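You operate a simulated robot arm through the tools that you are given. There is no shell and no other tool. Be economical: measure what you need, move in short steps, check, and stop when the job is done.

Carry out the task below with a simulated two-armed robot. There is one attempt and no reset: what you move stays moved.

JOB
Pick up the bottle from the third left store shelf from the bottom with one hand, pass it to the other hand and put it on the fourth left store shelf from the bottom. Set down upright: bottle.

Only the result counts: the job must be done as asked and must still hold three seconds after the hand-in. Knocking over, shifting, dropping, spilling or breaking anything else fails it.

ROBOT AND FRAMES
Two 7-joint arms with three-finger grippers on one trunk, on a base that drives. Base frame: it is fixed to the floor where the robot stands at the start and does not move with it; the origin is under the middle of the robot, x ahead of it, y to its left, z up. Units: mm, degrees, N and s.
The left shoulder is at the start at [30, 124, 1109], the right one opposite. With the tool pointing down near the work surface each hand reaches from about 100 to 780 mm from the robot's upright axis, wherever it stands, measured 20 degrees to its own side. Places, roughly: fourth left store shelf [700, 400, 1300]. Payload 2.2 kg a hand.
The TCP of each hand is the grasp point between the finger pads, 28 mm short of the fingertips. In the tool frame z runs along the fingers and y along their closing line. Largest opening 102 mm; the body of the gripper starts 71 mm behind the TCP.
Orientation is that of the tool frame in the base frame, as a unit quaternion [w, x, y, z]. With the fingers straight down and closing along the base's y, the tool's x points along the base's -x, its y along +y and its z along -z.

CONTROLS
- The arms move only by the tool move_arm. It takes "left_motion", "right_motion" or both (then of equal length, played together; a hand with none holds still); each is a list of rows, each a list of 7 numbers: the shift along the base's x, y, z in units of 500 mm (1.0 is 500 mm), then the turn, a rotation vector about the base's x, y, z in units of 120 degrees (1.0 is 120 degrees), then the gripper command, from -1 (shut) to 1 (fully open), values between in proportion. In form: [[tx, ty, tz, ax, ay, az, claw], ...]. A call has 1 to 8 rows; each row is the pose to reach, as a shift and turn from the pose commanded when the call began. A call with a number of a shift or a turn outside -1 to 1 is refused whole. Each row takes 0.2 s and may step no farther than 50 mm and 8.6 degrees from the row before; otherwise, or with a gripper value out of range, the whole call is refused. Where a pose cannot be reached the arm comes as near as it can. A force on the tool above 40 N (or 10 N above the force at the start of the call, whichever is more), or a blocked arm, ends the call early, and 0.2 s more pass. Each finger halts on what it meets, pressing with about 38 N; the grip force reading is that of the motor and also rises with nothing between the fingers. The clock runs only during rows and for 0.2 s after the last one: add rows that repeat a pose to give the fingers time. The reply holds the time, the measured pose of the TCP, the force on the tool along the base axes, the opening and the grip force, in the units named above and with some noise, with the torque about the TCP (base axes, N m) and any sound that the robot's microphone picked up.
- Cameras (640 x 400 px; columns grow to the right, rows downward): "scene" is now at [42.3, 19.7, 1851.5]; the picture's right is [0.32, -0.95, 0.00], its down [-0.64, -0.21, -0.74] and it looks along [0.70, 0.23, -0.68] (base axes); focal length 293 px, centre (320, 200). "left" rides on the left gripper at [72, 38, -86] in its tool frame; the picture's right is [-0.46, 0.89, 0.00], its down [-0.60, -0.32, -0.73] and it looks along [-0.65, -0.34, 0.68] (tool axes); focal length 256 px, centre (320, 200). "right" rides on the right gripper at [69, 44, -86] in its tool frame; the picture's right is [-0.53, 0.85, 0.00], its down [-0.58, -0.36, -0.73] and it looks along [-0.62, -0.39, 0.68] (tool axes); focal length 256 px, centre (320, 200). There is no depth. A picture from a camera that has moved, and an enlarged one, comes with that camera's place and axes in the base frame and with its lens. The place of the scene camera against the robot may be out by one fixed shift of up to 25 mm in any direction.
- capture(camera): a new picture of that camera. The clock stands still meanwhile.
- lift_body(by): slides the trunk up (or, below 0, down) by that many mm; the arms and the scene camera ride with it, the base frame stays. It gives what a move gives, with no picture.
- steer(legs): drives the robot by 1 to 6 legs, each [ahead, left, turn to the left] in mm, mm and degrees, along the robot's own axes; the way and the turn of a leg run together, so that a leg with both is an arc; at most 1500 mm and 180 degrees a leg. The arms and the cameras ride along, it lands a little off, and it stops where it bumps. It gives what a move gives.
- head_to(pan, tilt): turns the head with the scene camera to pan (to the left, within 143 degrees either way) and tilt (down, from -29 to 69), counted from straight ahead of the robot. It gives what a move gives.
- enlarge(camera, box): a new picture of the part [left, top, right, bottom] of that camera's present view, enlarged. The clock stands still meanwhile.
- hand_in(): hands the job in; it is judged then, once.

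Work in short steps. Places have to be worked out from the pictures, the camera data and where the tool is seen: move nearer, look again, correct. Check each grasp and each placing, and mend what went wrong. You have 120 turns and 92 pictures in all, those below and enlarged ones among them. Open the grippers and draw the arms clear of the work before you hand the job in, unless the task says otherwise; then end with one line.

The tools are called after "Call:" as name(argument=value, ...) on one line, values as JSON. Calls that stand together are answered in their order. move_arm: Moves the arms, as the interface text tells. Its arguments: {"type":"object","properties":{"left_motion":{"type":"array"},"right_motion":{"type":"array"}},"required":[]} The other tools are called the same way: lift_body (by) slides the trunk up or down; steer (legs) drives the base; head_to (pan, tilt) turns the head that bears the scene camera; capture (camera) takes a picture; enlarge (camera, box) takes an enlarged picture of a part of a camera's view; hand_in () hands the job in.

At the start:

```text
clock: 0.0
left_position: [412.5, 394.3, 1498.5]
left_tool_rot: [0.0, 0.0, 1.0, 0.0]
left_force: [-0.1, 0.0, 0.3]
left_moment: [0.01, 0.0, -0.04]
left_width: 101.9
left_grasp_force: 0.1
right_position: [416.6, -30.1, 1562.6]
right_tool_rot: [0.0, 0.001, 1.0, 0.001]
right_force: [-0.7, 0.5, -0.7]
right_moment: [-0.01, -0.01, 0.02]
right_width: 102.1
right_grasp_force: 0.0
trunk travel left (down, up): [-351.0, 189.0]
robot x, y, heading: [0.1, -2.2, -0.1]
head pan, tilt: [18.5, 42.6]
```

scene: 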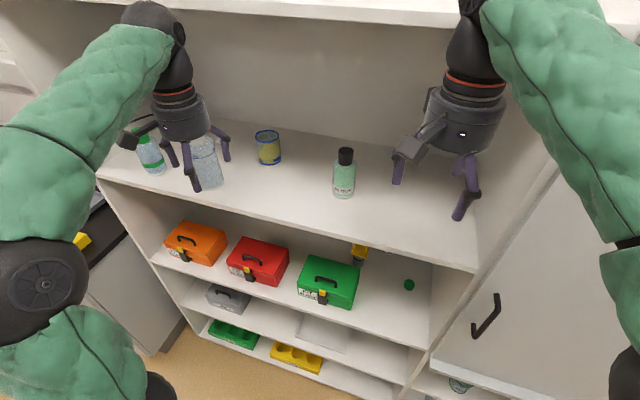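
right: 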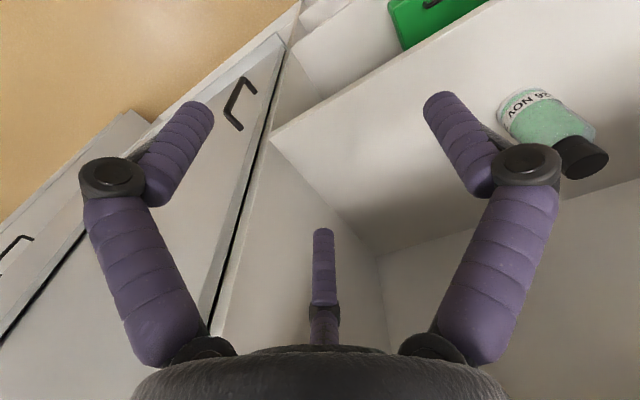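
left: 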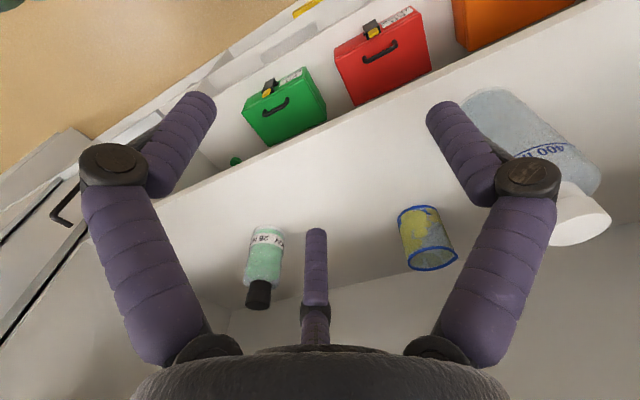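

I'll enlarge the third shelf, where the toolboxes are, to find the bottle.

Call:
enlarge(camera="scene", box=[140, 200, 460, 400])

Call:
enlarge(camera="scene", box=[90, 100, 490, 350])

```text
2.00 times, centred on (300, 300) of scene
camera zoom: at [42.3, 19.7, 1851.5], right [0.32, -0.95, 0.0], down [-0.64, -0.21, -0.74], along [0.7, 0.23, -0.68], focal length 587 px, centre (360, 0)
```

zoom: 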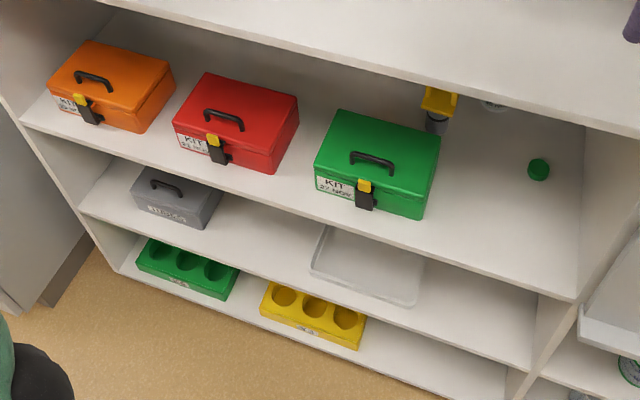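

```text
1.60 times, centred on (290, 225) of scene
camera zoom: at [42.3, 19.7, 1851.5], right [0.32, -0.95, 0.0], down [-0.64, -0.21, -0.74], along [0.7, 0.23, -0.68], focal length 469 px, centre (368, 160)
```

zoom: 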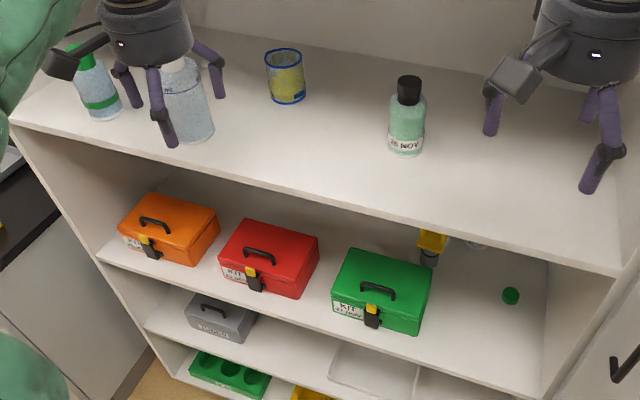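

The third shelf holds some small things on the right behind the green kit. I back off and lower the trunk to look into that shelf.

Call:
steer(legs=[[-350, 0, 0]])

Call:
lift_body(by=-350)

Call:
head_to(pan=5, tilt=32)

Call:
capture(camera="scene")

```text
clock: 2.3
left_position: [66.5, 393.0, 1498.4]
left_tool_rot: [0.0, 0.001, 1.0, 0.001]
left_force: [0.1, -1.1, 0.8]
left_moment: [0.0, -0.01, -0.01]
left_width: 101.8
left_grasp_force: 0.0
right_position: [69.4, -31.0, 1562.5]
right_tool_rot: [0.0, 0.0, 1.0, 0.001]
right_force: [0.5, -0.8, 0.6]
right_moment: [0.02, 0.0, -0.02]
right_width: 102.1
right_grasp_force: 0.0
trunk travel left (down, up): [-351.0, 189.0]
robot x, y, heading: [-346.1, -0.1, 0.0]
head pan, tilt: [18.5, 42.6]
```

```text
clock: 5.7
left_position: [67.0, 394.2, 1149.4]
left_tool_rot: [0.0, 0.001, 1.0, 0.0]
left_force: [0.0, 0.1, -0.3]
left_moment: [-0.01, -0.01, 0.01]
left_width: 101.8
left_grasp_force: 0.1
right_position: [70.7, -31.8, 1212.7]
right_tool_rot: [0.0, 0.001, 1.0, 0.0]
right_force: [0.3, -0.1, -0.3]
right_moment: [0.0, 0.0, 0.0]
right_width: 101.7
right_grasp_force: 0.1
trunk travel left (down, up): [-1.0, 539.0]
robot x, y, heading: [-348.7, -1.0, 0.0]
head pan, tilt: [18.5, 42.6]
```

```text
clock: 6.4
left_position: [65.8, 393.0, 1149.3]
left_tool_rot: [0.0, 0.0, 1.0, 0.0]
left_force: [-0.3, -0.4, 0.2]
left_moment: [-0.05, -0.03, 0.0]
left_width: 102.1
left_grasp_force: 0.0
right_position: [70.1, -31.1, 1213.2]
right_tool_rot: [-0.001, 0.001, 1.0, 0.0]
right_force: [0.9, 0.7, 0.3]
right_moment: [0.03, 0.0, -0.04]
right_width: 102.1
right_grasp_force: 0.0
trunk travel left (down, up): [-1.0, 539.0]
robot x, y, heading: [-350.8, 0.0, -0.0]
head pan, tilt: [5.0, 32.0]
```

```text
86 pictures are left
camera scene: at [-294.2, 1.4, 1517.5], right [0.09, -1.0, 0.0], down [-0.53, -0.05, -0.85], along [0.84, 0.07, -0.53], focal length 293 px, centre (320, 200)
```

scene: 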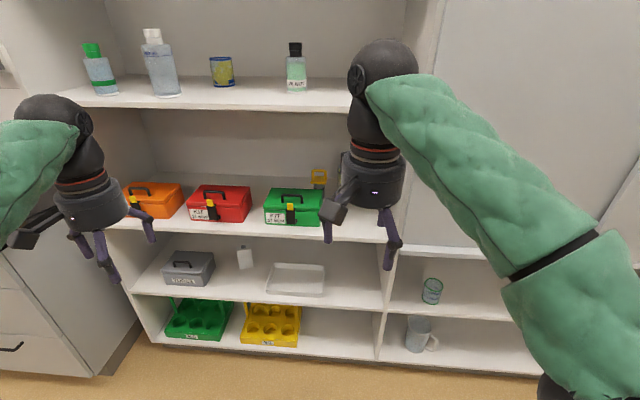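

The right hand hides the right end of the shelf; I swing it to the right.

Call:
move_arm(right_motion=[[0, -0.1, 0, 0, 0, 0, 1], [0, -0.2, 0, 0, 0, 0, 1], [0, -0.3, 0, 0, 0, 0, 1], [0, -0.4, 0, 0, 0, 0, 1], [0, -0.5, 0, 0, 0, 0, 1], [0, -0.6, 0, 0, 0, 0, 1], [0, -0.7, 0, 0, 0, 0, 1]])

Call:
capture(camera="scene")

```text
clock: 8.0
left_position: [66.9, 392.3, 1150.0]
left_tool_rot: [0.0, 0.001, 1.0, 0.0]
left_force: [-0.6, -0.1, -0.3]
left_moment: [0.04, 0.0, 0.0]
left_width: 102.1
left_grasp_force: 0.1
right_position: [70.1, -382.1, 1209.5]
right_tool_rot: [0.0, 0.0, 1.0, 0.0]
right_force: [0.4, -0.1, 0.8]
right_moment: [0.01, 0.02, 0.02]
right_width: 101.9
right_grasp_force: 0.0
right hand out of reach, approached as far as the arm can: row 7
trunk travel left (down, up): [-1.0, 539.0]
robot x, y, heading: [-345.1, -0.0, 0.1]
head pan, tilt: [5.0, 32.0]
```

```text
85 pictures are left
camera scene: at [-294.2, 0.5, 1517.5], right [0.09, -1.0, 0.0], down [-0.53, -0.04, -0.85], along [0.84, 0.07, -0.53], focal length 293 px, centre (320, 200)
```

scene: 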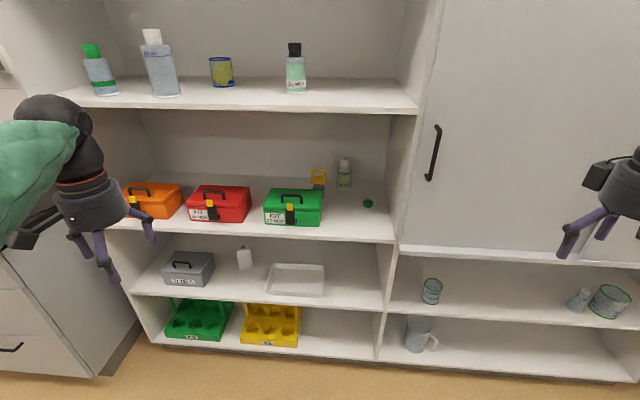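

Call:
enlarge(camera="scene", box=[250, 140, 410, 240])

```text
4.00 times, centred on (330, 190) of scene
camera zoom: at [-294.2, 0.5, 1517.5], right [0.09, -1.0, 0.0], down [-0.53, -0.04, -0.85], along [0.84, 0.07, -0.53], focal length 1173 px, centre (280, 240)
```

zoom: 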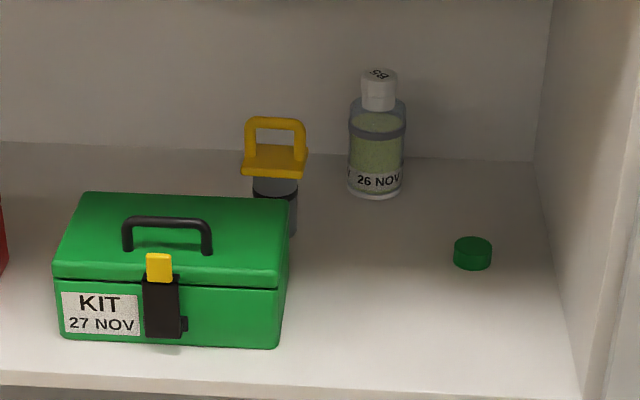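

The bottle is the white-capped one at about (845, -10), standing on a shelf at about z = 875. I check the hand's real shape before planning, first open, then closed.

Call:
move_arm(left_motion=[[0, 0, 0, 0, 0, 0, -0.5], [0, 0, 0, 0, 0, 0, -1], [0, 0, 0, 0, 0, 0, -1], [0, 0, 0, 0, 0, 0, -1]])

Call:
capture(camera="left")

Call:
enlarge(camera="scene", box=[0, 80, 240, 300])

```text
clock: 9.0
left_position: [66.4, 393.9, 1149.0]
left_tool_rot: [0.0, 0.001, 1.0, 0.0]
left_force: [1.3, 0.0, -0.4]
left_moment: [-0.02, 0.01, -0.02]
left_width: 2.2
left_grasp_force: 31.2
right_position: [68.3, -381.1, 1209.0]
right_tool_rot: [0.0, 0.001, 1.0, 0.001]
right_force: [0.2, -0.3, 0.1]
right_moment: [-0.03, 0.01, -0.03]
right_width: 102.0
right_grasp_force: 0.0
trunk travel left (down, up): [-1.0, 539.0]
robot x, y, heading: [-346.4, -1.8, 0.1]
head pan, tilt: [5.0, 32.0]
```

```text
83 pictures are left
camera left: at [-6.6, 431.3, 1236.7], right [0.47, 0.88, 0.0], down [0.6, -0.32, 0.73], along [0.65, -0.34, -0.68], focal length 256 px, centre (320, 200)
```

left: 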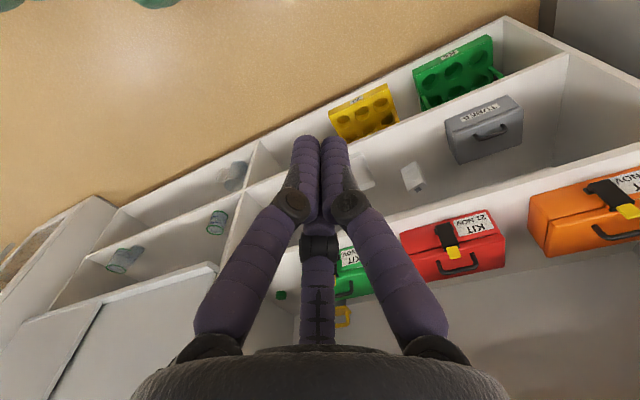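

```text
1.82 times, centred on (120, 190) of scene
camera zoom: at [-294.1, 1.2, 1517.5], right [0.09, -1.0, 0.0], down [-0.53, -0.04, -0.85], along [0.84, 0.07, -0.53], focal length 533 px, centre (684, 218)
```

zoom: 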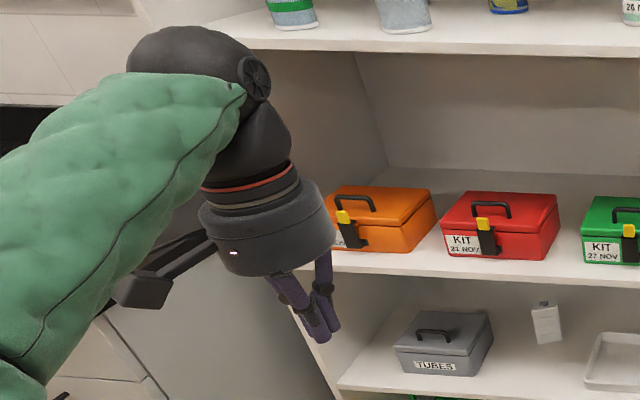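

The rendered hand looks three-fingered although the text says two-finger parallel, so I will test this gently against the shelf edge later. First I raise the trunk and pitch both hands forward.

Call:
lift_body(by=200)

Call:
move_arm(left_motion=[[0.02, 0, -0.05, 0, -0.071, 0, 1], [0.04, 0, -0.1, 0, -0.142, 0, 1], [0.06, 0, -0.15, 0, -0.213, 0, 1], [0.08, 0, -0.2, 0, -0.284, 0, 1], [0.1, 0, -0.25, 0, -0.355, 0, 1], [0.12, 0, -0.3, 0, -0.426, 0, 1], [0.14, 0, -0.35, 0, -0.497, 0, 1], [0.16, 0, -0.4, 0, -0.568, 0, 1]], right_motion=[[0.02, 0.03, -0.06, 0, -0.071, 0, 1], [0.04, 0.06, -0.12, 0, -0.142, 0, 1], [0.06, 0.09, -0.18, 0, -0.213, 0, 1], [0.08, 0.12, -0.24, 0, -0.284, 0, 1], [0.1, 0.15, -0.3, 0, -0.355, 0, 1], [0.12, 0.18, -0.36, 0, -0.426, 0, 1], [0.14, 0.21, -0.42, 0, -0.497, 0, 1], [0.16, 0.24, -0.48, 0, -0.568, 0, 1]])

```text
clock: 11.2
left_position: [66.6, 393.3, 1349.5]
left_tool_rot: [0.0, 0.001, 1.0, 0.001]
left_force: [-0.2, 0.1, 0.3]
left_moment: [-0.02, 0.01, 0.0]
left_width: 2.0
left_grasp_force: 31.2
right_position: [68.0, -380.7, 1410.4]
right_tool_rot: [0.0, 0.001, 1.0, 0.0]
right_force: [-0.3, 0.0, -0.7]
right_moment: [0.01, 0.0, 0.0]
right_width: 102.1
right_grasp_force: 0.1
trunk travel left (down, up): [-201.0, 339.0]
robot x, y, heading: [-347.8, 1.6, -0.0]
head pan, tilt: [5.0, 32.0]
```

```text
clock: 13.2
left_position: [146.9, 391.8, 1149.0]
left_tool_rot: [0.559, 0.003, 0.829, 0.001]
left_force: [0.7, 0.2, 0.5]
left_moment: [0.01, 0.02, -0.01]
left_width: 101.8
left_grasp_force: 0.1
right_position: [148.7, -285.9, 1242.6]
right_tool_rot: [0.603, 0.014, 0.797, -0.015]
right_force: [-1.3, 0.7, -0.4]
right_moment: [-0.01, -0.02, -0.01]
right_width: 101.8
right_grasp_force: 0.0
trunk travel left (down, up): [-201.0, 339.0]
robot x, y, heading: [-345.3, -0.5, 0.1]
head pan, tilt: [5.0, 32.0]
stopped in row 8 (right hand): the arm was blocked; the commanded pose is now the measured one
```

Both hands are mostly pitched; the right one hit a limit. I look before I roll them.

Call:
capture(camera="scene")

```text
81 pictures are left
camera scene: at [-292.2, 2.4, 1717.5], right [0.08, -1.0, 0.0], down [-0.53, -0.05, -0.85], along [0.84, 0.07, -0.53], focal length 293 px, centre (320, 200)
```

scene: 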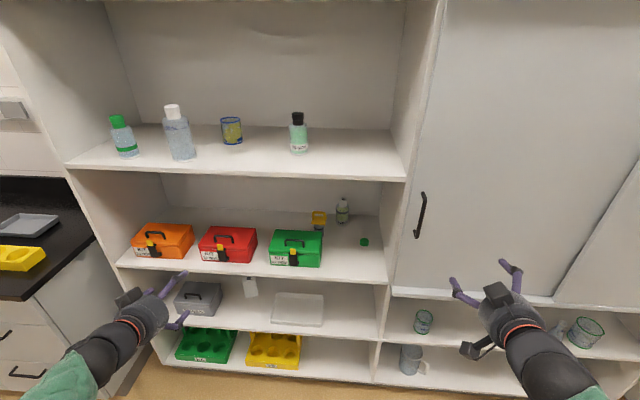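

The hands are as expected, cameras low; I roll both about their fingers so that the cameras come to the top.

Call:
move_arm(left_motion=[[0, 0, 0, -0.066, 0, 0.027, 1], [0, 0, 0, -0.132, 0, 0.053, 1], [0, 0, 0, -0.198, 0, 0.08, 1], [0, 0, 0, -0.264, 0, 0.107, 1], [0, 0, 0, -0.33, 0, 0.133, 1], [0, 0, 0, -0.396, 0, 0.16, 1], [0, 0, 0, -0.463, 0, 0.187, 1]], right_motion=[[0, 0, 0, 0.068, 0, -0.02, 1], [0, 0, 0, 0.136, 0, -0.04, 1], [0, 0, 0, 0.204, 0, -0.06, 1], [0, 0, 0, 0.273, 0, -0.08, 1], [0, 0, 0, 0.341, 0, -0.1, 1], [0, 0, 0, 0.41, 0, -0.12, 1], [0, 0, 0, 0.478, 0, -0.14, 1]])

```text
refused: row 7 steps farther than a row can; nothing moved
```

Call:
move_arm(left_motion=[[0, 0, 0, -0.065, 0, 0.026, 1], [0, 0, 0, -0.13, 0, 0.052, 1], [0, 0, 0, -0.195, 0, 0.078, 1], [0, 0, 0, -0.26, 0, 0.104, 1], [0, 0, 0, -0.325, 0, 0.13, 1], [0, 0, 0, -0.39, 0, 0.156, 1], [0, 0, 0, -0.455, 0, 0.182, 1], [0, 0, 0, -0.52, 0, 0.208, 1]], right_motion=[[0, 0, 0, 0.066, 0, -0.019, 1], [0, 0, 0, 0.132, 0, -0.038, 1], [0, 0, 0, 0.198, 0, -0.057, 1], [0, 0, 0, 0.264, 0, -0.076, 1], [0, 0, 0, 0.33, 0, -0.095, 1], [0, 0, 0, 0.396, 0, -0.114, 1], [0, 0, 0, 0.462, 0, -0.133, 1], [0, 0, 0, 0.528, 0, -0.152, 1]])

```text
clock: 15.0
left_position: [144.8, 390.0, 1148.3]
left_tool_rot: [0.466, -0.457, 0.691, -0.312]
left_force: [0.5, -0.5, 0.0]
left_moment: [0.0, -0.03, 0.02]
left_width: 102.1
left_grasp_force: 0.1
right_position: [146.3, -285.8, 1240.0]
right_tool_rot: [0.496, 0.448, 0.674, 0.314]
right_force: [-0.2, 0.5, 1.1]
right_moment: [-0.05, 0.01, -0.02]
right_width: 102.1
right_grasp_force: 0.1
trunk travel left (down, up): [-201.0, 339.0]
robot x, y, heading: [-348.7, -1.6, 0.0]
head pan, tilt: [5.0, 32.0]
```

Rolling works; I continue.

Call:
move_arm(left_motion=[[0, 0, 0, -0.065, 0, 0.026, 1], [0, 0, 0, -0.13, 0, 0.052, 1], [0, 0, 0, -0.195, 0, 0.078, 1], [0, 0, 0, -0.26, 0, 0.104, 1], [0, 0, 0, -0.325, 0, 0.13, 1], [0, 0, 0, -0.39, 0, 0.156, 1], [0, 0, 0, -0.455, 0, 0.182, 1], [0, 0, 0, -0.52, 0, 0.208, 1]], right_motion=[[0, 0, 0, 0.066, 0, -0.019, 1], [0, 0, 0, 0.132, 0, -0.038, 1], [0, 0, 0, 0.198, 0, -0.057, 1], [0, 0, 0, 0.264, 0, -0.076, 1], [0, 0, 0, 0.33, 0, -0.095, 1], [0, 0, 0, 0.396, 0, -0.114, 1], [0, 0, 0, 0.462, 0, -0.133, 1], [0, 0, 0, 0.528, 0, -0.152, 1]])

```text
clock: 16.8
left_position: [145.9, 392.1, 1149.1]
left_tool_rot: [-0.217, 0.762, -0.322, 0.518]
left_force: [0.3, -0.4, 0.1]
left_moment: [-0.01, 0.01, -0.01]
left_width: 102.1
left_grasp_force: 0.0
right_position: [146.2, -285.8, 1240.0]
right_tool_rot: [0.229, 0.736, 0.334, 0.542]
right_force: [0.6, 0.8, 0.4]
right_moment: [-0.03, 0.06, -0.01]
right_width: 101.9
right_grasp_force: 0.1
trunk travel left (down, up): [-201.0, 339.0]
robot x, y, heading: [-350.9, 5.2, -0.0]
head pan, tilt: [5.0, 32.0]
```

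I finish the roll and level both hands to point straight ahead.

Call:
move_arm(left_motion=[[0, 0, 0, -0.054, -0.024, 0.01, 1], [0, 0, 0, -0.107, -0.049, 0.021, 1], [0, 0, 0, -0.161, -0.073, 0.031, 1], [0, 0, 0, -0.215, -0.097, 0.042, 1], [0, 0, 0, -0.269, -0.121, 0.052, 1], [0, 0, 0, -0.322, -0.146, 0.063, 1], [0, 0, 0, -0.376, -0.17, 0.073, 1]], right_motion=[[0, 0, -0.05, 0.056, -0.019, -0.0105, 1], [0, 0, -0.1, 0.113, -0.039, -0.021, 1], [0, 0, -0.15, 0.169, -0.058, -0.0315, 1], [0, 0, -0.2, 0.225, -0.078, -0.042, 1], [0, 0, -0.25, 0.281, -0.097, -0.0525, 1], [0, 0, -0.3, 0.338, -0.117, -0.063, 1], [0, 0, -0.35, 0.394, -0.136, -0.0735, 1]])

Call:
capture(camera="scene")

Call:
capture(camera="right")

```text
clock: 18.4
left_position: [145.5, 391.8, 1148.3]
left_tool_rot: [0.0, 0.707, -0.001, 0.707]
left_force: [0.4, -0.4, 0.5]
left_moment: [-0.03, 0.0, -0.01]
left_width: 101.7
left_grasp_force: 0.1
right_position: [146.7, -287.1, 1063.5]
right_tool_rot: [0.001, 0.706, -0.001, 0.708]
right_force: [0.7, 0.1, 0.4]
right_moment: [0.01, 0.02, 0.01]
right_width: 102.1
right_grasp_force: 0.1
trunk travel left (down, up): [-201.0, 339.0]
robot x, y, heading: [-347.7, 3.9, -0.3]
head pan, tilt: [5.0, 32.0]
```

```text
80 pictures are left
camera scene: at [-293.8, 0.7, 1717.5], right [0.08, -1.0, 0.0], down [-0.53, -0.04, -0.85], along [0.84, 0.07, -0.53], focal length 293 px, centre (320, 200)
```

scene: 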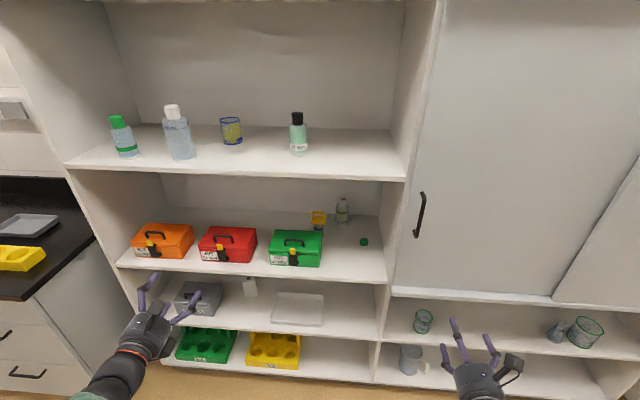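

```text
79 pictures are left
camera right: at [61.4, -330.0, 1133.0], right [0.0, -0.84, -0.53], down [-0.73, 0.37, -0.58], along [0.68, 0.39, -0.62], focal length 256 px, centre (320, 200)
```

right: 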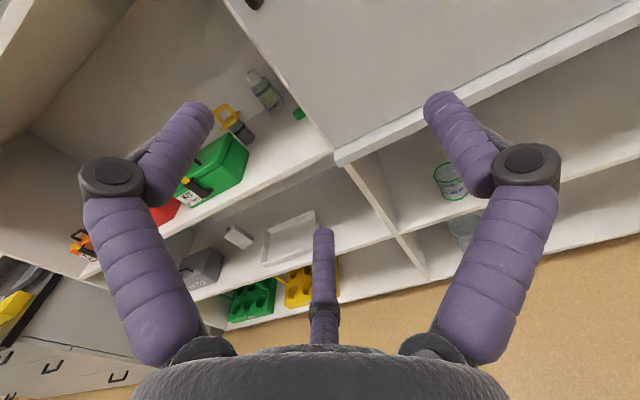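

Now I bring the right hand in line with its shoulder and lower it to shelf height, pull the left back, and drive 200 ahead and 100 left.

Call:
move_arm(left_motion=[[-0.08, 0, 0, 0, 0, 0, 1], [-0.16, 0, 0, 0, 0, 0, 1], [-0.24, 0, 0, 0, 0, 0, 1], [-0.3, 0, 0, 0, 0, 0, 1], [-0.3, 0, 0, 0, 0, 0, 1]], right_motion=[[0, 0.07, -0.05, 0, 0, 0, 1], [0, 0.14, -0.1, 0, 0, 0, 1], [0, 0.21, -0.15, 0, 0, 0, 1], [0, 0.28, -0.2, 0, 0, 0, 1], [0, 0.31, -0.2, 0, 0, 0, 1]])

Call:
steer(legs=[[200, 100, 0]])

Call:
capture(camera="right")

Call:
capture(camera="scene")

```text
clock: 19.6
left_position: [-6.1, 391.7, 1149.5]
left_tool_rot: [-0.001, 0.707, -0.001, 0.708]
left_force: [0.3, -0.4, 0.4]
left_moment: [0.02, -0.04, -0.03]
left_width: 101.9
left_grasp_force: 0.1
right_position: [136.3, -186.4, 951.3]
right_tool_rot: [-0.002, 0.706, 0.003, 0.708]
right_force: [1.5, 1.0, -0.7]
right_moment: [0.0, -0.05, -0.01]
right_width: 102.2
right_grasp_force: 0.1
right hand out of reach, approached as far as the arm can: row 3, 4, 5
trunk travel left (down, up): [-201.0, 339.0]
robot x, y, heading: [-348.8, 1.6, -0.1]
head pan, tilt: [5.0, 32.0]
```

```text
clock: 21.3
left_position: [198.1, 491.3, 1147.8]
left_tool_rot: [0.0, 0.707, -0.001, 0.707]
left_force: [0.1, 0.0, 0.1]
left_moment: [-0.01, 0.0, -0.04]
left_width: 101.8
left_grasp_force: 0.1
right_position: [338.1, -86.3, 950.7]
right_tool_rot: [-0.001, 0.707, 0.002, 0.708]
right_force: [0.1, 0.3, 0.3]
right_moment: [0.01, -0.03, -0.03]
right_width: 102.2
right_grasp_force: 0.0
trunk travel left (down, up): [-201.0, 339.0]
robot x, y, heading: [-146.2, 97.4, -0.3]
head pan, tilt: [5.0, 32.0]
```

```text
78 pictures are left
camera right: at [252.7, -131.0, 1019.3], right [0.0, -0.85, -0.53], down [-0.73, 0.36, -0.58], along [0.68, 0.39, -0.62], focal length 256 px, centre (320, 200)
```

right: 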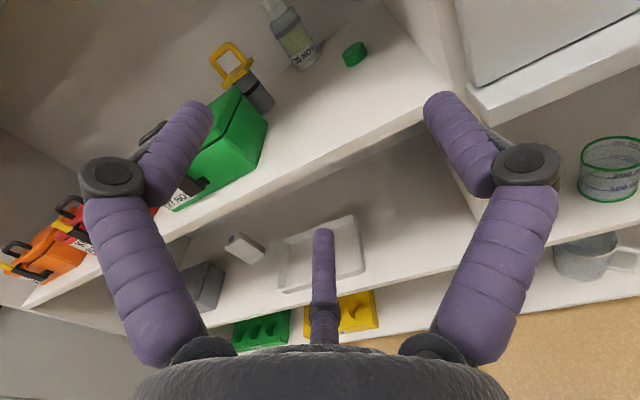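

```text
77 pictures are left
camera scene: at [-91.6, 101.2, 1717.4], right [0.08, -1.0, 0.0], down [-0.53, -0.04, -0.85], along [0.84, 0.07, -0.53], focal length 293 px, centre (320, 200)
```

scene: 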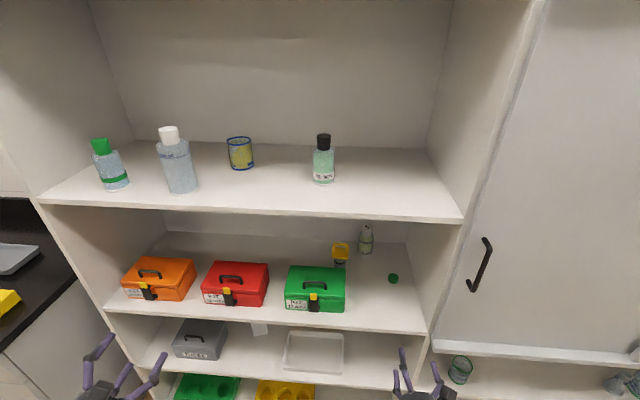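

I now test the hand shape: at z≈905 the two described fingers clear the third shelf board, while a real lower third finger would bump its front edge (x≈500). I go slowly.

Call:
move_arm(right_motion=[[0.06, 0, -0.045, 0, 0, 0, 1], [0.12, 0, -0.09, 0, 0, 0, 1], [0.18, 0, -0.09, 0, 0, 0, 1], [0.22, 0, -0.09, 0, 0, 0, 1], [0.25, 0, -0.09, 0, 0, 0, 1], [0.28, 0, -0.09, 0, 0, 0, 1], [0.31, 0, -0.09, 0, 0, 0, 1], [0.34, 0, -0.09, 0, 0, 0, 1]])

Call:
head_to(pan=-5, tilt=50)

Call:
capture(camera="scene")

Call:
capture(camera="right")

```text
clock: 23.1
left_position: [195.8, 491.5, 1150.5]
left_tool_rot: [-0.001, 0.707, -0.001, 0.708]
left_force: [0.0, -0.2, 0.5]
left_moment: [0.01, 0.04, 0.0]
left_width: 102.1
left_grasp_force: 0.1
right_position: [457.2, -113.0, 980.7]
right_tool_rot: [-0.005, 0.706, 0.007, 0.708]
right_force: [-2.5, 2.9, -3.4]
right_moment: [0.01, -0.38, -0.2]
right_width: 101.4
right_grasp_force: 0.1
right hand out of reach, approached as far as the arm can: row 3, 4, 5, 6, 7, 8
trunk travel left (down, up): [-201.0, 339.0]
robot x, y, heading: [-147.2, 101.8, -0.1]
head pan, tilt: [5.0, 32.0]
```

```text
clock: 23.9
left_position: [196.9, 491.0, 1149.1]
left_tool_rot: [-0.002, 0.707, -0.001, 0.707]
left_force: [-0.1, -0.6, 0.6]
left_moment: [0.01, 0.01, -0.01]
left_width: 101.8
left_grasp_force: 0.0
right_position: [459.2, -113.8, 978.8]
right_tool_rot: [-0.006, 0.706, 0.008, 0.708]
right_force: [0.4, 0.1, 0.8]
right_moment: [0.02, 0.0, 0.0]
right_width: 101.7
right_grasp_force: 0.1
trunk travel left (down, up): [-201.0, 339.0]
robot x, y, heading: [-147.0, 98.1, -0.2]
head pan, tilt: [-5.0, 50.0]
```

```text
76 pictures are left
camera scene: at [-105.9, 86.0, 1691.2], right [-0.09, -1.0, 0.0], down [-0.76, 0.07, -0.64], along [0.64, -0.06, -0.77], focal length 293 px, centre (320, 200)
```

scene: 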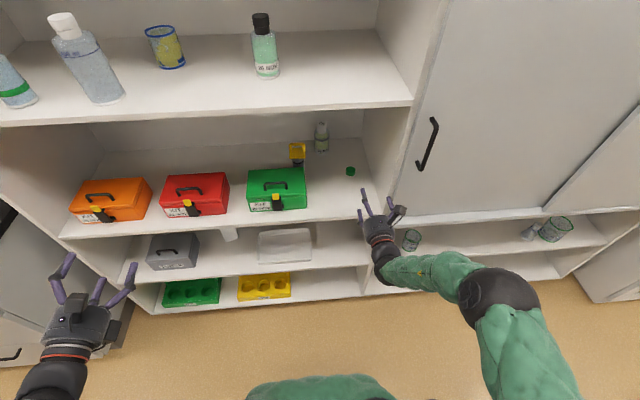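

```text
75 pictures are left
camera right: at [372.3, -159.1, 1048.6], right [0.02, -0.85, -0.53], down [-0.73, 0.35, -0.58], along [0.68, 0.4, -0.62], focal length 256 px, centre (320, 200)
```

right: 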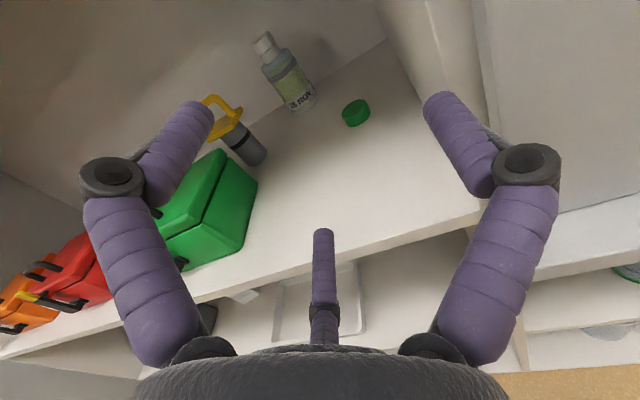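

The right arm is limited by its wrist rather than by distance, so this pose is a poor one. I retreat a little, pitch the fingers 30° down (the arm then enters under the fourth shelf from above) and raise the trunk.

Call:
move_arm(right_motion=[[-0.05, 0, 0.02, 0, 0.0625, 0, 1], [-0.1, 0, 0.04, 0, 0.125, 0, 1], [-0.12, 0, 0.06, 0, 0.1875, 0, 1], [-0.12, 0, 0.08, 0, 0.25, 0, 1]])

Call:
lift_body(by=150)

Call:
capture(camera="scene")

```text
clock: 24.9
left_position: [197.8, 491.1, 1147.4]
left_tool_rot: [-0.003, 0.707, -0.001, 0.707]
left_force: [0.3, 1.1, -0.1]
left_moment: [0.0, 0.02, 0.03]
left_width: 102.2
left_grasp_force: 0.1
right_position: [393.6, -151.5, 1019.9]
right_tool_rot: [-0.014, 0.865, 0.008, 0.502]
right_force: [-0.6, -0.2, -0.8]
right_moment: [-0.03, 0.02, 0.02]
right_width: 102.1
right_grasp_force: 0.2
right hand out of reach, approached as far as the arm can: row 1, 2, 3, 4
trunk travel left (down, up): [-201.0, 339.0]
robot x, y, heading: [-144.2, 99.3, -0.2]
head pan, tilt: [-5.0, 50.0]
```

```text
clock: 26.7
left_position: [197.3, 491.4, 1298.5]
left_tool_rot: [0.0, 0.707, -0.001, 0.707]
left_force: [-0.2, -0.6, 0.1]
left_moment: [0.0, -0.03, 0.01]
left_width: 101.7
left_grasp_force: 0.0
right_position: [394.3, -152.5, 1170.9]
right_tool_rot: [-0.015, 0.865, 0.009, 0.502]
right_force: [0.5, -0.4, 0.0]
right_moment: [0.02, -0.01, -0.01]
right_width: 101.8
right_grasp_force: 0.1
trunk travel left (down, up): [-351.0, 189.0]
robot x, y, heading: [-146.9, 100.5, -0.0]
head pan, tilt: [-5.0, 50.0]
```

```text
74 pictures are left
camera scene: at [-105.6, 86.0, 1841.0], right [-0.09, -1.0, 0.0], down [-0.76, 0.07, -0.64], along [0.64, -0.06, -0.77], focal length 293 px, centre (320, 200)
```

scene: 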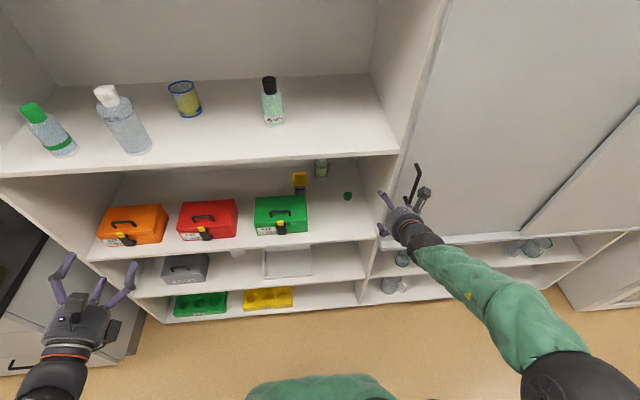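

Hand orientation holds but the arm drifts right with its elbow far out: the roll used up the wrist. With a downward pitch the camera fits below the hand, so I undo the right hand's roll.

Call:
move_arm(right_motion=[[0, 0, 0, -0.0613, 0, 0.0354, 1], [0, 0, 0, -0.1226, 0, 0.0708, 1], [0, 0, 0, -0.1839, 0, 0.1062, 1], [0, 0, 0, -0.2452, 0, 0.1416, 1], [0, 0, 0, -0.3065, 0, 0.177, 1], [0, 0, 0, -0.3678, 0, 0.2124, 1], [0, 0, 0, -0.4291, 0, 0.2478, 1], [0, 0, 0, -0.4904, 0, 0.2832, 1]])

Call:
move_arm(right_motion=[[0, 0, 0, -0.0613, 0, 0.0354, 1], [0, 0, 0, -0.1226, 0, 0.0708, 1], [0, 0, 0, -0.1839, 0, 0.1062, 1], [0, 0, 0, -0.2452, 0, 0.1416, 1], [0, 0, 0, -0.3065, 0, 0.177, 1], [0, 0, 0, -0.3678, 0, 0.2124, 1], [0, 0, 0, -0.4291, 0, 0.2478, 1], [0, 0, 0, -0.4904, 0, 0.2832, 1]])

```text
clock: 28.5
left_position: [197.0, 490.5, 1298.6]
left_tool_rot: [-0.002, 0.707, -0.002, 0.707]
left_force: [-0.1, 0.4, -0.8]
left_moment: [-0.02, 0.0, -0.01]
left_width: 102.0
left_grasp_force: 0.1
right_position: [393.6, -158.4, 1170.6]
right_tool_rot: [0.264, 0.719, 0.494, 0.411]
right_force: [-0.2, -0.5, 0.2]
right_moment: [-0.01, -0.02, -0.01]
right_width: 102.0
right_grasp_force: 0.2
right hand out of reach, approached as far as the arm can: row 7, 8
trunk travel left (down, up): [-351.0, 189.0]
robot x, y, heading: [-145.1, 101.7, -0.1]
head pan, tilt: [-5.0, 50.0]
```

```text
clock: 30.3
left_position: [196.1, 490.7, 1299.1]
left_tool_rot: [-0.001, 0.707, -0.002, 0.707]
left_force: [-0.9, 0.6, 0.7]
left_moment: [-0.02, 0.03, 0.01]
left_width: 101.9
left_grasp_force: 0.1
right_position: [389.9, -176.2, 1169.6]
right_tool_rot: [0.454, 0.327, 0.809, 0.181]
right_force: [0.2, 0.5, -0.6]
right_moment: [-0.04, -0.02, -0.01]
right_width: 101.8
right_grasp_force: 0.1
right hand out of reach, approached as far as the arm can: row 1, 2, 3, 4, 5, 6, 7, 8
trunk travel left (down, up): [-351.0, 189.0]
robot x, y, heading: [-148.4, 100.6, 0.0]
head pan, tilt: [-5.0, 50.0]
```

I finish undoing the roll and at the same time see whether the hand can move left again.

Call:
move_arm(right_motion=[[0, 0, 0, -0.053, 0, 0.0305, 1], [0, 0, 0, -0.106, 0, 0.061, 1], [0, 0, 0, -0.159, 0, 0.0915, 1], [0, 0.03, 0, -0.212, 0, 0.122, 1], [0, 0.08, 0, -0.265, 0, 0.1525, 1], [0, 0.14, 0, -0.317, 0, 0.183, 1], [0, 0.2, 0, -0.317, 0, 0.183, 1], [0, 0.26, 0, -0.317, 0, 0.183, 1]])

Call:
capture(camera="scene")

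```text
clock: 32.1
left_position: [197.8, 490.2, 1299.1]
left_tool_rot: [0.0, 0.707, -0.001, 0.707]
left_force: [0.5, -1.3, 0.2]
left_moment: [0.01, -0.02, 0.02]
left_width: 102.2
left_grasp_force: 0.1
right_position: [386.1, -50.4, 1163.9]
right_tool_rot: [0.486, 0.04, 0.873, -0.008]
right_force: [1.9, 2.4, 4.1]
right_moment: [-0.24, 0.33, -0.12]
right_width: 101.9
right_grasp_force: 0.1
right hand out of reach, approached as far as the arm can: row 1, 2, 3, 4, 5, 6
trunk travel left (down, up): [-351.0, 189.0]
robot x, y, heading: [-142.0, 102.9, -0.4]
head pan, tilt: [-5.0, 50.0]
```

```text
73 pictures are left
camera scene: at [-105.7, 85.7, 1841.1], right [-0.09, -1.0, 0.0], down [-0.76, 0.07, -0.64], along [0.64, -0.06, -0.77], focal length 293 px, centre (320, 200)
```

scene: 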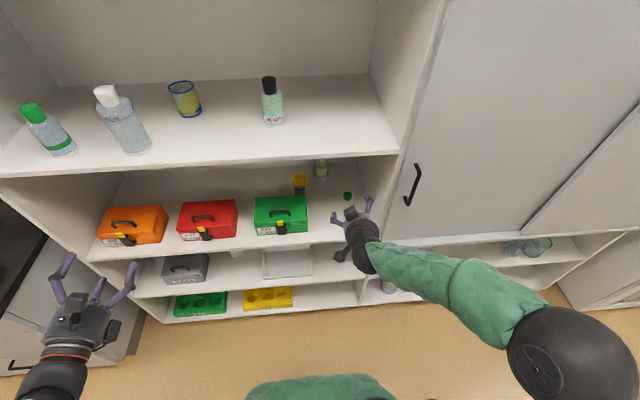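

The right hand is free again (y≈-50). I lower it to z≈1060 and then drive 140 ahead, so it enters the third compartment's mouth.

Call:
move_arm(right_motion=[[0, 0, -0.05, 0, 0, 0, 1], [0, 0, -0.1, 0, 0, 0, 1], [0, 0, -0.15, 0, 0, 0, 1], [0, 0, -0.2, 0, 0, 0, 1], [0, 0, -0.2, 0, 0, 0, 1]])

Call:
steer(legs=[[120, 0, 0]])

Call:
capture(camera="scene")

Call:
capture(camera="right")

```text
clock: 33.3
left_position: [197.5, 491.2, 1299.9]
left_tool_rot: [-0.002, 0.707, -0.001, 0.708]
left_force: [0.0, 0.3, 0.2]
left_moment: [-0.02, -0.01, -0.02]
left_width: 102.0
left_grasp_force: 0.1
right_position: [388.6, -45.5, 1070.3]
right_tool_rot: [0.497, 0.01, 0.867, -0.014]
right_force: [1.1, 0.1, -0.4]
right_moment: [0.0, -0.01, 0.0]
right_width: 102.1
right_grasp_force: 0.1
trunk travel left (down, up): [-351.0, 189.0]
robot x, y, heading: [-143.2, 100.0, -0.2]
head pan, tilt: [-5.0, 50.0]
```

```text
clock: 34.5
left_position: [316.5, 491.1, 1297.4]
left_tool_rot: [-0.001, 0.707, -0.001, 0.707]
left_force: [-0.2, 1.5, 0.3]
left_moment: [-0.02, -0.01, -0.03]
left_width: 102.0
left_grasp_force: 0.1
right_position: [510.4, -46.5, 1069.1]
right_tool_rot: [0.497, 0.009, 0.867, -0.014]
right_force: [0.6, -0.9, -1.8]
right_moment: [-0.03, -0.01, -0.01]
right_width: 101.9
right_grasp_force: 0.1
trunk travel left (down, up): [-351.0, 189.0]
robot x, y, heading: [-26.3, 97.2, -0.2]
head pan, tilt: [-5.0, 50.0]
```

```text
72 pictures are left
camera scene: at [15.8, 85.7, 1841.1], right [-0.09, -1.0, 0.0], down [-0.76, 0.07, -0.64], along [0.64, -0.06, -0.77], focal length 293 px, centre (320, 200)
```

scene: 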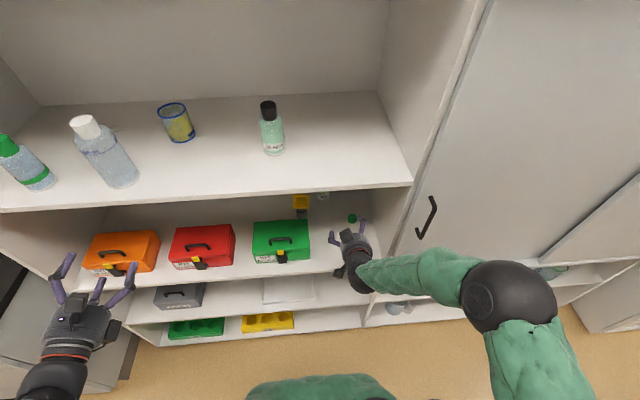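

```text
71 pictures are left
camera right: at [402.3, 0.7, 1053.1], right [0.29, 0.84, 0.45], down [-0.35, -0.34, 0.87], along [0.89, -0.41, 0.19], focal length 256 px, centre (320, 200)
```

right: 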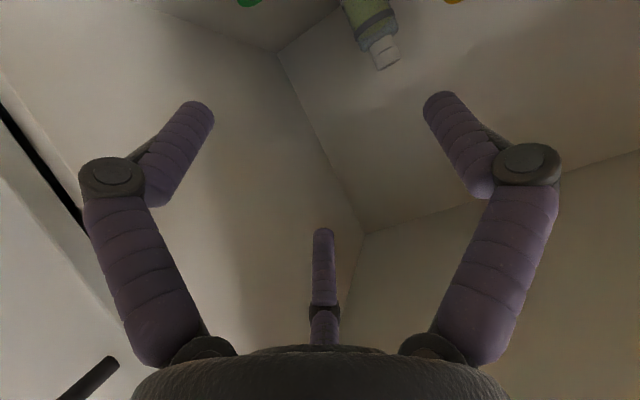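

The camera ray puts the cap at about y=-5, top z≈995. I move just inside the shelf and descend slowly onto the empty floor there, to find the real finger extent and floor height.

Call:
move_arm(right_motion=[[0.06, 0, -0.06, 0, 0, 0, 1], [0.12, 0, -0.14, 0, 0, 0, 1], [0.12, 0, -0.22, 0, 0, 0, 1], [0.12, 0, -0.25, 0, 0, 0, 1], [0.12, 0, -0.27, 0, 0, 0, 1], [0.12, 0, -0.29, 0, 0, 0, 1], [0.12, 0, -0.31, 0, 0, 0, 1], [0.12, 0, -0.33, 0, 0, 0, 1]])

Call:
head_to(pan=-8, tilt=55)

Call:
enlarge(camera="scene", box=[220, 80, 460, 300])

```text
clock: 36.3
left_position: [315.8, 490.7, 1299.2]
left_tool_rot: [-0.002, 0.707, -0.001, 0.708]
left_force: [0.0, -0.5, 0.4]
left_moment: [-0.06, -0.03, -0.02]
left_width: 101.9
left_grasp_force: 0.0
right_position: [568.2, -47.3, 906.8]
right_tool_rot: [0.498, 0.009, 0.867, -0.013]
right_force: [-11.7, -9.6, 13.3]
right_moment: [-1.03, 0.78, -0.36]
right_width: 102.0
right_grasp_force: 0.1
trunk travel left (down, up): [-351.0, 189.0]
robot x, y, heading: [-27.3, 100.7, -0.1]
head pan, tilt: [-5.0, 50.0]
```

```text
clock: 37.0
left_position: [315.5, 491.2, 1298.2]
left_tool_rot: [-0.003, 0.706, -0.001, 0.708]
left_force: [0.4, 1.1, -0.7]
left_moment: [0.0, 0.01, 0.0]
left_width: 101.8
left_grasp_force: 0.0
right_position: [570.6, -46.0, 905.4]
right_tool_rot: [0.497, 0.008, 0.867, -0.012]
right_force: [-1.4, -4.5, 5.7]
right_moment: [-0.36, 0.11, 0.03]
right_width: 101.9
right_grasp_force: 0.1
trunk travel left (down, up): [-351.0, 189.0]
robot x, y, heading: [-21.9, 100.0, -0.0]
head pan, tilt: [-8.0, 55.0]
```

```text
1.82 times, centred on (340, 190) of scene
camera zoom: at [8.3, 82.0, 1834.6], right [-0.14, -0.99, 0.0], down [-0.81, 0.12, -0.57], along [0.57, -0.08, -0.82], focal length 533 px, centre (284, 218)
```

zoom: 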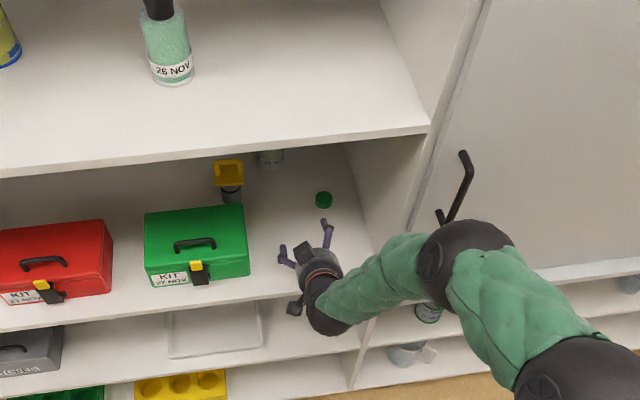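

There was a light touch (about 13 N) that fits the outer side of a lower finger. I look closely at the hand against the shelf floor to see whether what is drawn is what is solid.

Call:
enlarge(camera="scene", box=[295, 145, 395, 245])

Call:
capture(camera="right")

```text
4.00 times, centred on (345, 195) of scene
camera zoom: at [8.3, 82.0, 1834.6], right [-0.14, -0.99, 0.0], down [-0.81, 0.12, -0.57], along [0.57, -0.08, -0.82], focal length 1173 px, centre (220, 220)
```

zoom: 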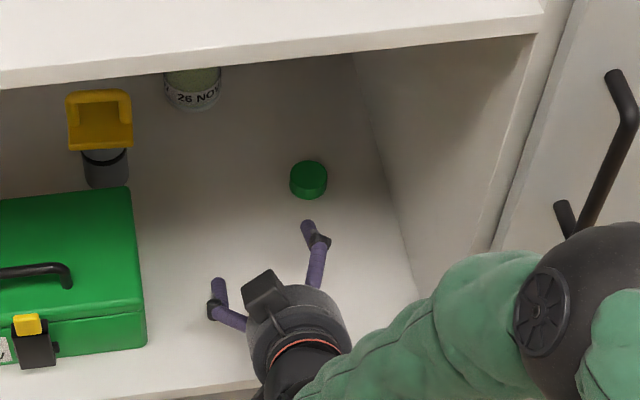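

```text
68 pictures are left
camera right: at [461.4, -0.2, 889.1], right [0.29, 0.84, 0.45], down [-0.35, -0.34, 0.87], along [0.89, -0.41, 0.2], focal length 256 px, centre (320, 200)
```

right: 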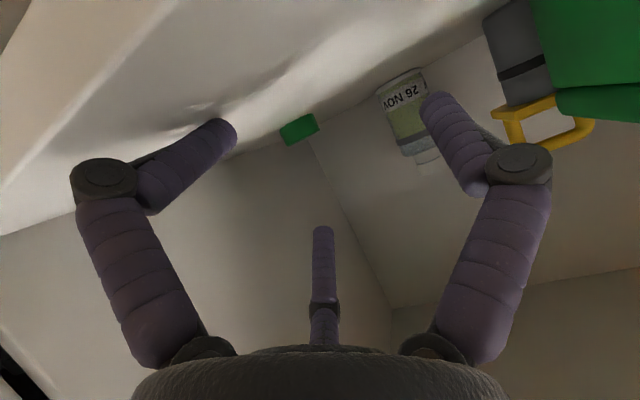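

The lower finger visibly bends where it touches, so the hand really has three compliant fingers, and the floor is at z≈868. The bottle centre is about (850, 3), yellow thing from y≈64, green cap at y≈-95..-110. I lift clear, yaw 12° left and advance above the green cap.

Call:
move_arm(right_motion=[[0, 0, 0.06, 0, 0, 0.0, 1], [0, 0, 0.12, 0, 0, 0.05, 1], [0.02, 0, 0.13, 0, 0, 0.1, 1], [0.1, 0.0, 0.13, 0, 0, 0.1, 1], [0.18, 0.0, 0.13, 0, 0, 0.1, 1], [0.26, 0.02, 0.13, 0, 0, 0.1, 1]])

Call:
enlarge(camera="scene", box=[220, 80, 460, 300])

Call:
capture(camera="right")

```text
clock: 38.4
left_position: [318.0, 491.2, 1298.8]
left_tool_rot: [-0.001, 0.707, 0.0, 0.707]
left_force: [0.3, 0.1, -0.4]
left_moment: [-0.03, -0.01, -0.02]
left_width: 102.4
left_grasp_force: 0.0
right_position: [701.0, -36.9, 968.7]
right_tool_rot: [0.495, -0.082, 0.864, 0.038]
right_force: [0.4, 0.2, 0.4]
right_moment: [0.01, -0.02, -0.01]
right_width: 102.1
right_grasp_force: 0.0
trunk travel left (down, up): [-351.0, 189.0]
robot x, y, heading: [-23.3, 98.5, -0.1]
head pan, tilt: [-8.0, 55.0]
```

```text
1.82 times, centred on (340, 190) of scene
camera zoom: at [10.8, 83.2, 1834.5], right [-0.14, -0.99, 0.0], down [-0.81, 0.12, -0.57], along [0.57, -0.08, -0.82], focal length 533 px, centre (284, 218)
```

zoom: 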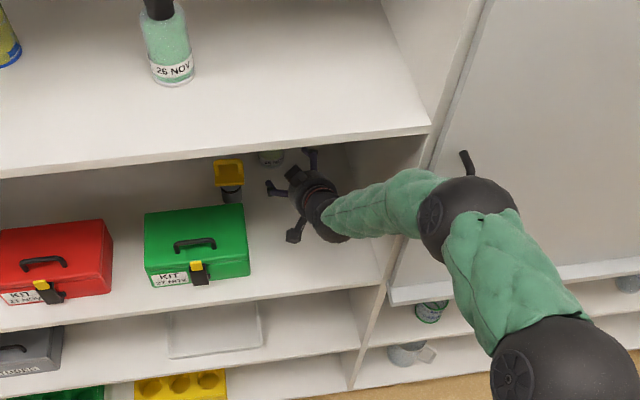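

```text
66 pictures are left
camera right: at [585.3, -12.7, 953.2], right [0.11, 0.89, 0.45], down [-0.27, -0.41, 0.87], along [0.96, -0.22, 0.19], focal length 256 px, centre (320, 200)
```

right: 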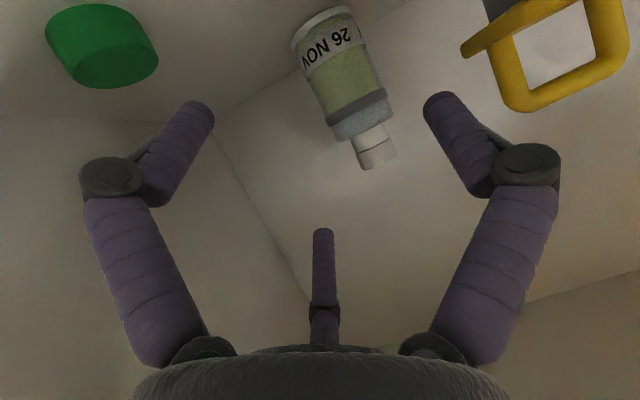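

The bottle is now well seen: centre ≈ (842, 1), diameter ≈ 57, cap top ≈ 996. I descend to grasp height just in front of it, past the green cap.

Call:
move_arm(right_motion=[[0.04, 0.006, 0, 0, 0, 0, 1], [0.08, 0.012, -0.02, 0, 0, 0, 1], [0.088, 0.014, -0.05, 0, 0, 0, 1], [0.088, 0.014, -0.076, 0, 0, 0, 1], [0.088, 0.014, -0.076, 0, 0, 0, 1]])

Call:
capture(camera="right")

Call:
enlarge(camera="scene", box=[280, 120, 440, 280])

```text
clock: 39.6
left_position: [317.1, 490.2, 1298.5]
left_tool_rot: [-0.001, 0.707, -0.001, 0.707]
left_force: [0.3, -0.3, 0.1]
left_moment: [-0.03, 0.03, -0.03]
left_width: 101.9
left_grasp_force: 0.1
right_position: [743.5, -28.2, 931.9]
right_tool_rot: [0.496, -0.082, 0.864, 0.038]
right_force: [-0.6, -0.2, 0.6]
right_moment: [0.02, -0.03, 0.0]
right_width: 101.9
right_grasp_force: 0.0
trunk travel left (down, up): [-351.0, 189.0]
robot x, y, heading: [-27.4, 98.5, -0.3]
head pan, tilt: [-8.0, 55.0]
```

```text
65 pictures are left
camera right: at [628.5, -5.8, 915.5], right [0.11, 0.89, 0.45], down [-0.27, -0.41, 0.87], along [0.96, -0.22, 0.19], focal length 256 px, centre (320, 200)
```

right: 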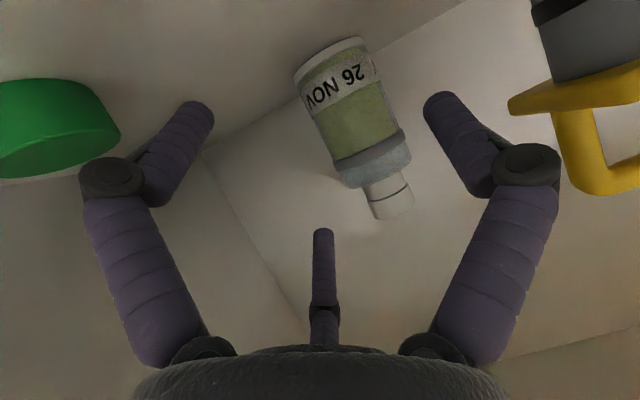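

```text
2.50 times, centred on (360, 200) of scene
camera zoom: at [8.6, 82.4, 1834.6], right [-0.14, -0.99, 0.0], down [-0.81, 0.12, -0.57], along [0.57, -0.08, -0.82], focal length 733 px, centre (220, 200)
```

zoom: 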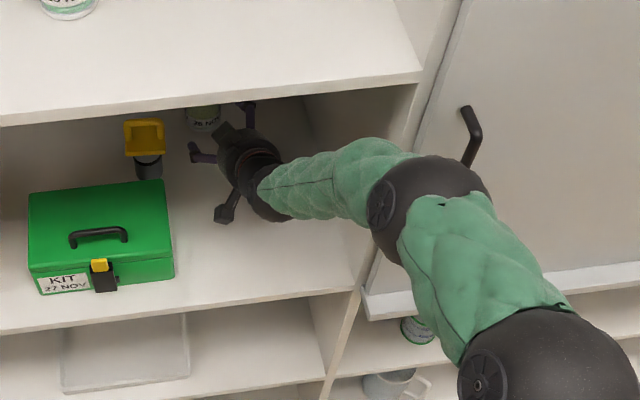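

No contact so far; the elbow moves inward, not toward the door. I advance 55 mm along the approach line.

Call:
move_arm(right_motion=[[0.035, 0.007, -0.002, 0, 0, 0, 1], [0.07, 0.014, -0.004, 0, 0, 0, 1], [0.11, 0.022, -0.006, 0, 0, 0, 1], [0.11, 0.022, -0.006, 0, 0, 0, 1]])

Call:
capture(camera="right")

```text
clock: 40.6
left_position: [316.7, 491.1, 1299.4]
left_tool_rot: [-0.002, 0.707, 0.0, 0.707]
left_force: [0.7, 0.9, 0.8]
left_moment: [0.0, 0.03, -0.02]
left_width: 102.0
left_grasp_force: 0.0
right_position: [798.6, -18.5, 930.7]
right_tool_rot: [0.497, -0.081, 0.863, 0.039]
right_force: [-0.5, -0.3, -0.3]
right_moment: [0.02, -0.02, 0.04]
right_width: 102.2
right_grasp_force: 0.1
trunk travel left (down, up): [-351.0, 189.0]
robot x, y, heading: [-27.3, 99.7, -0.1]
head pan, tilt: [-8.0, 55.0]
```

```text
63 pictures are left
camera right: at [683.2, 4.9, 913.0], right [0.11, 0.89, 0.45], down [-0.27, -0.41, 0.87], along [0.96, -0.22, 0.19], focal length 256 px, centre (320, 200)
```

right: 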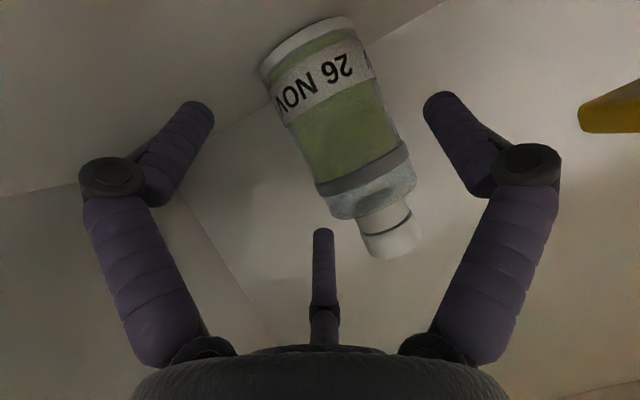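

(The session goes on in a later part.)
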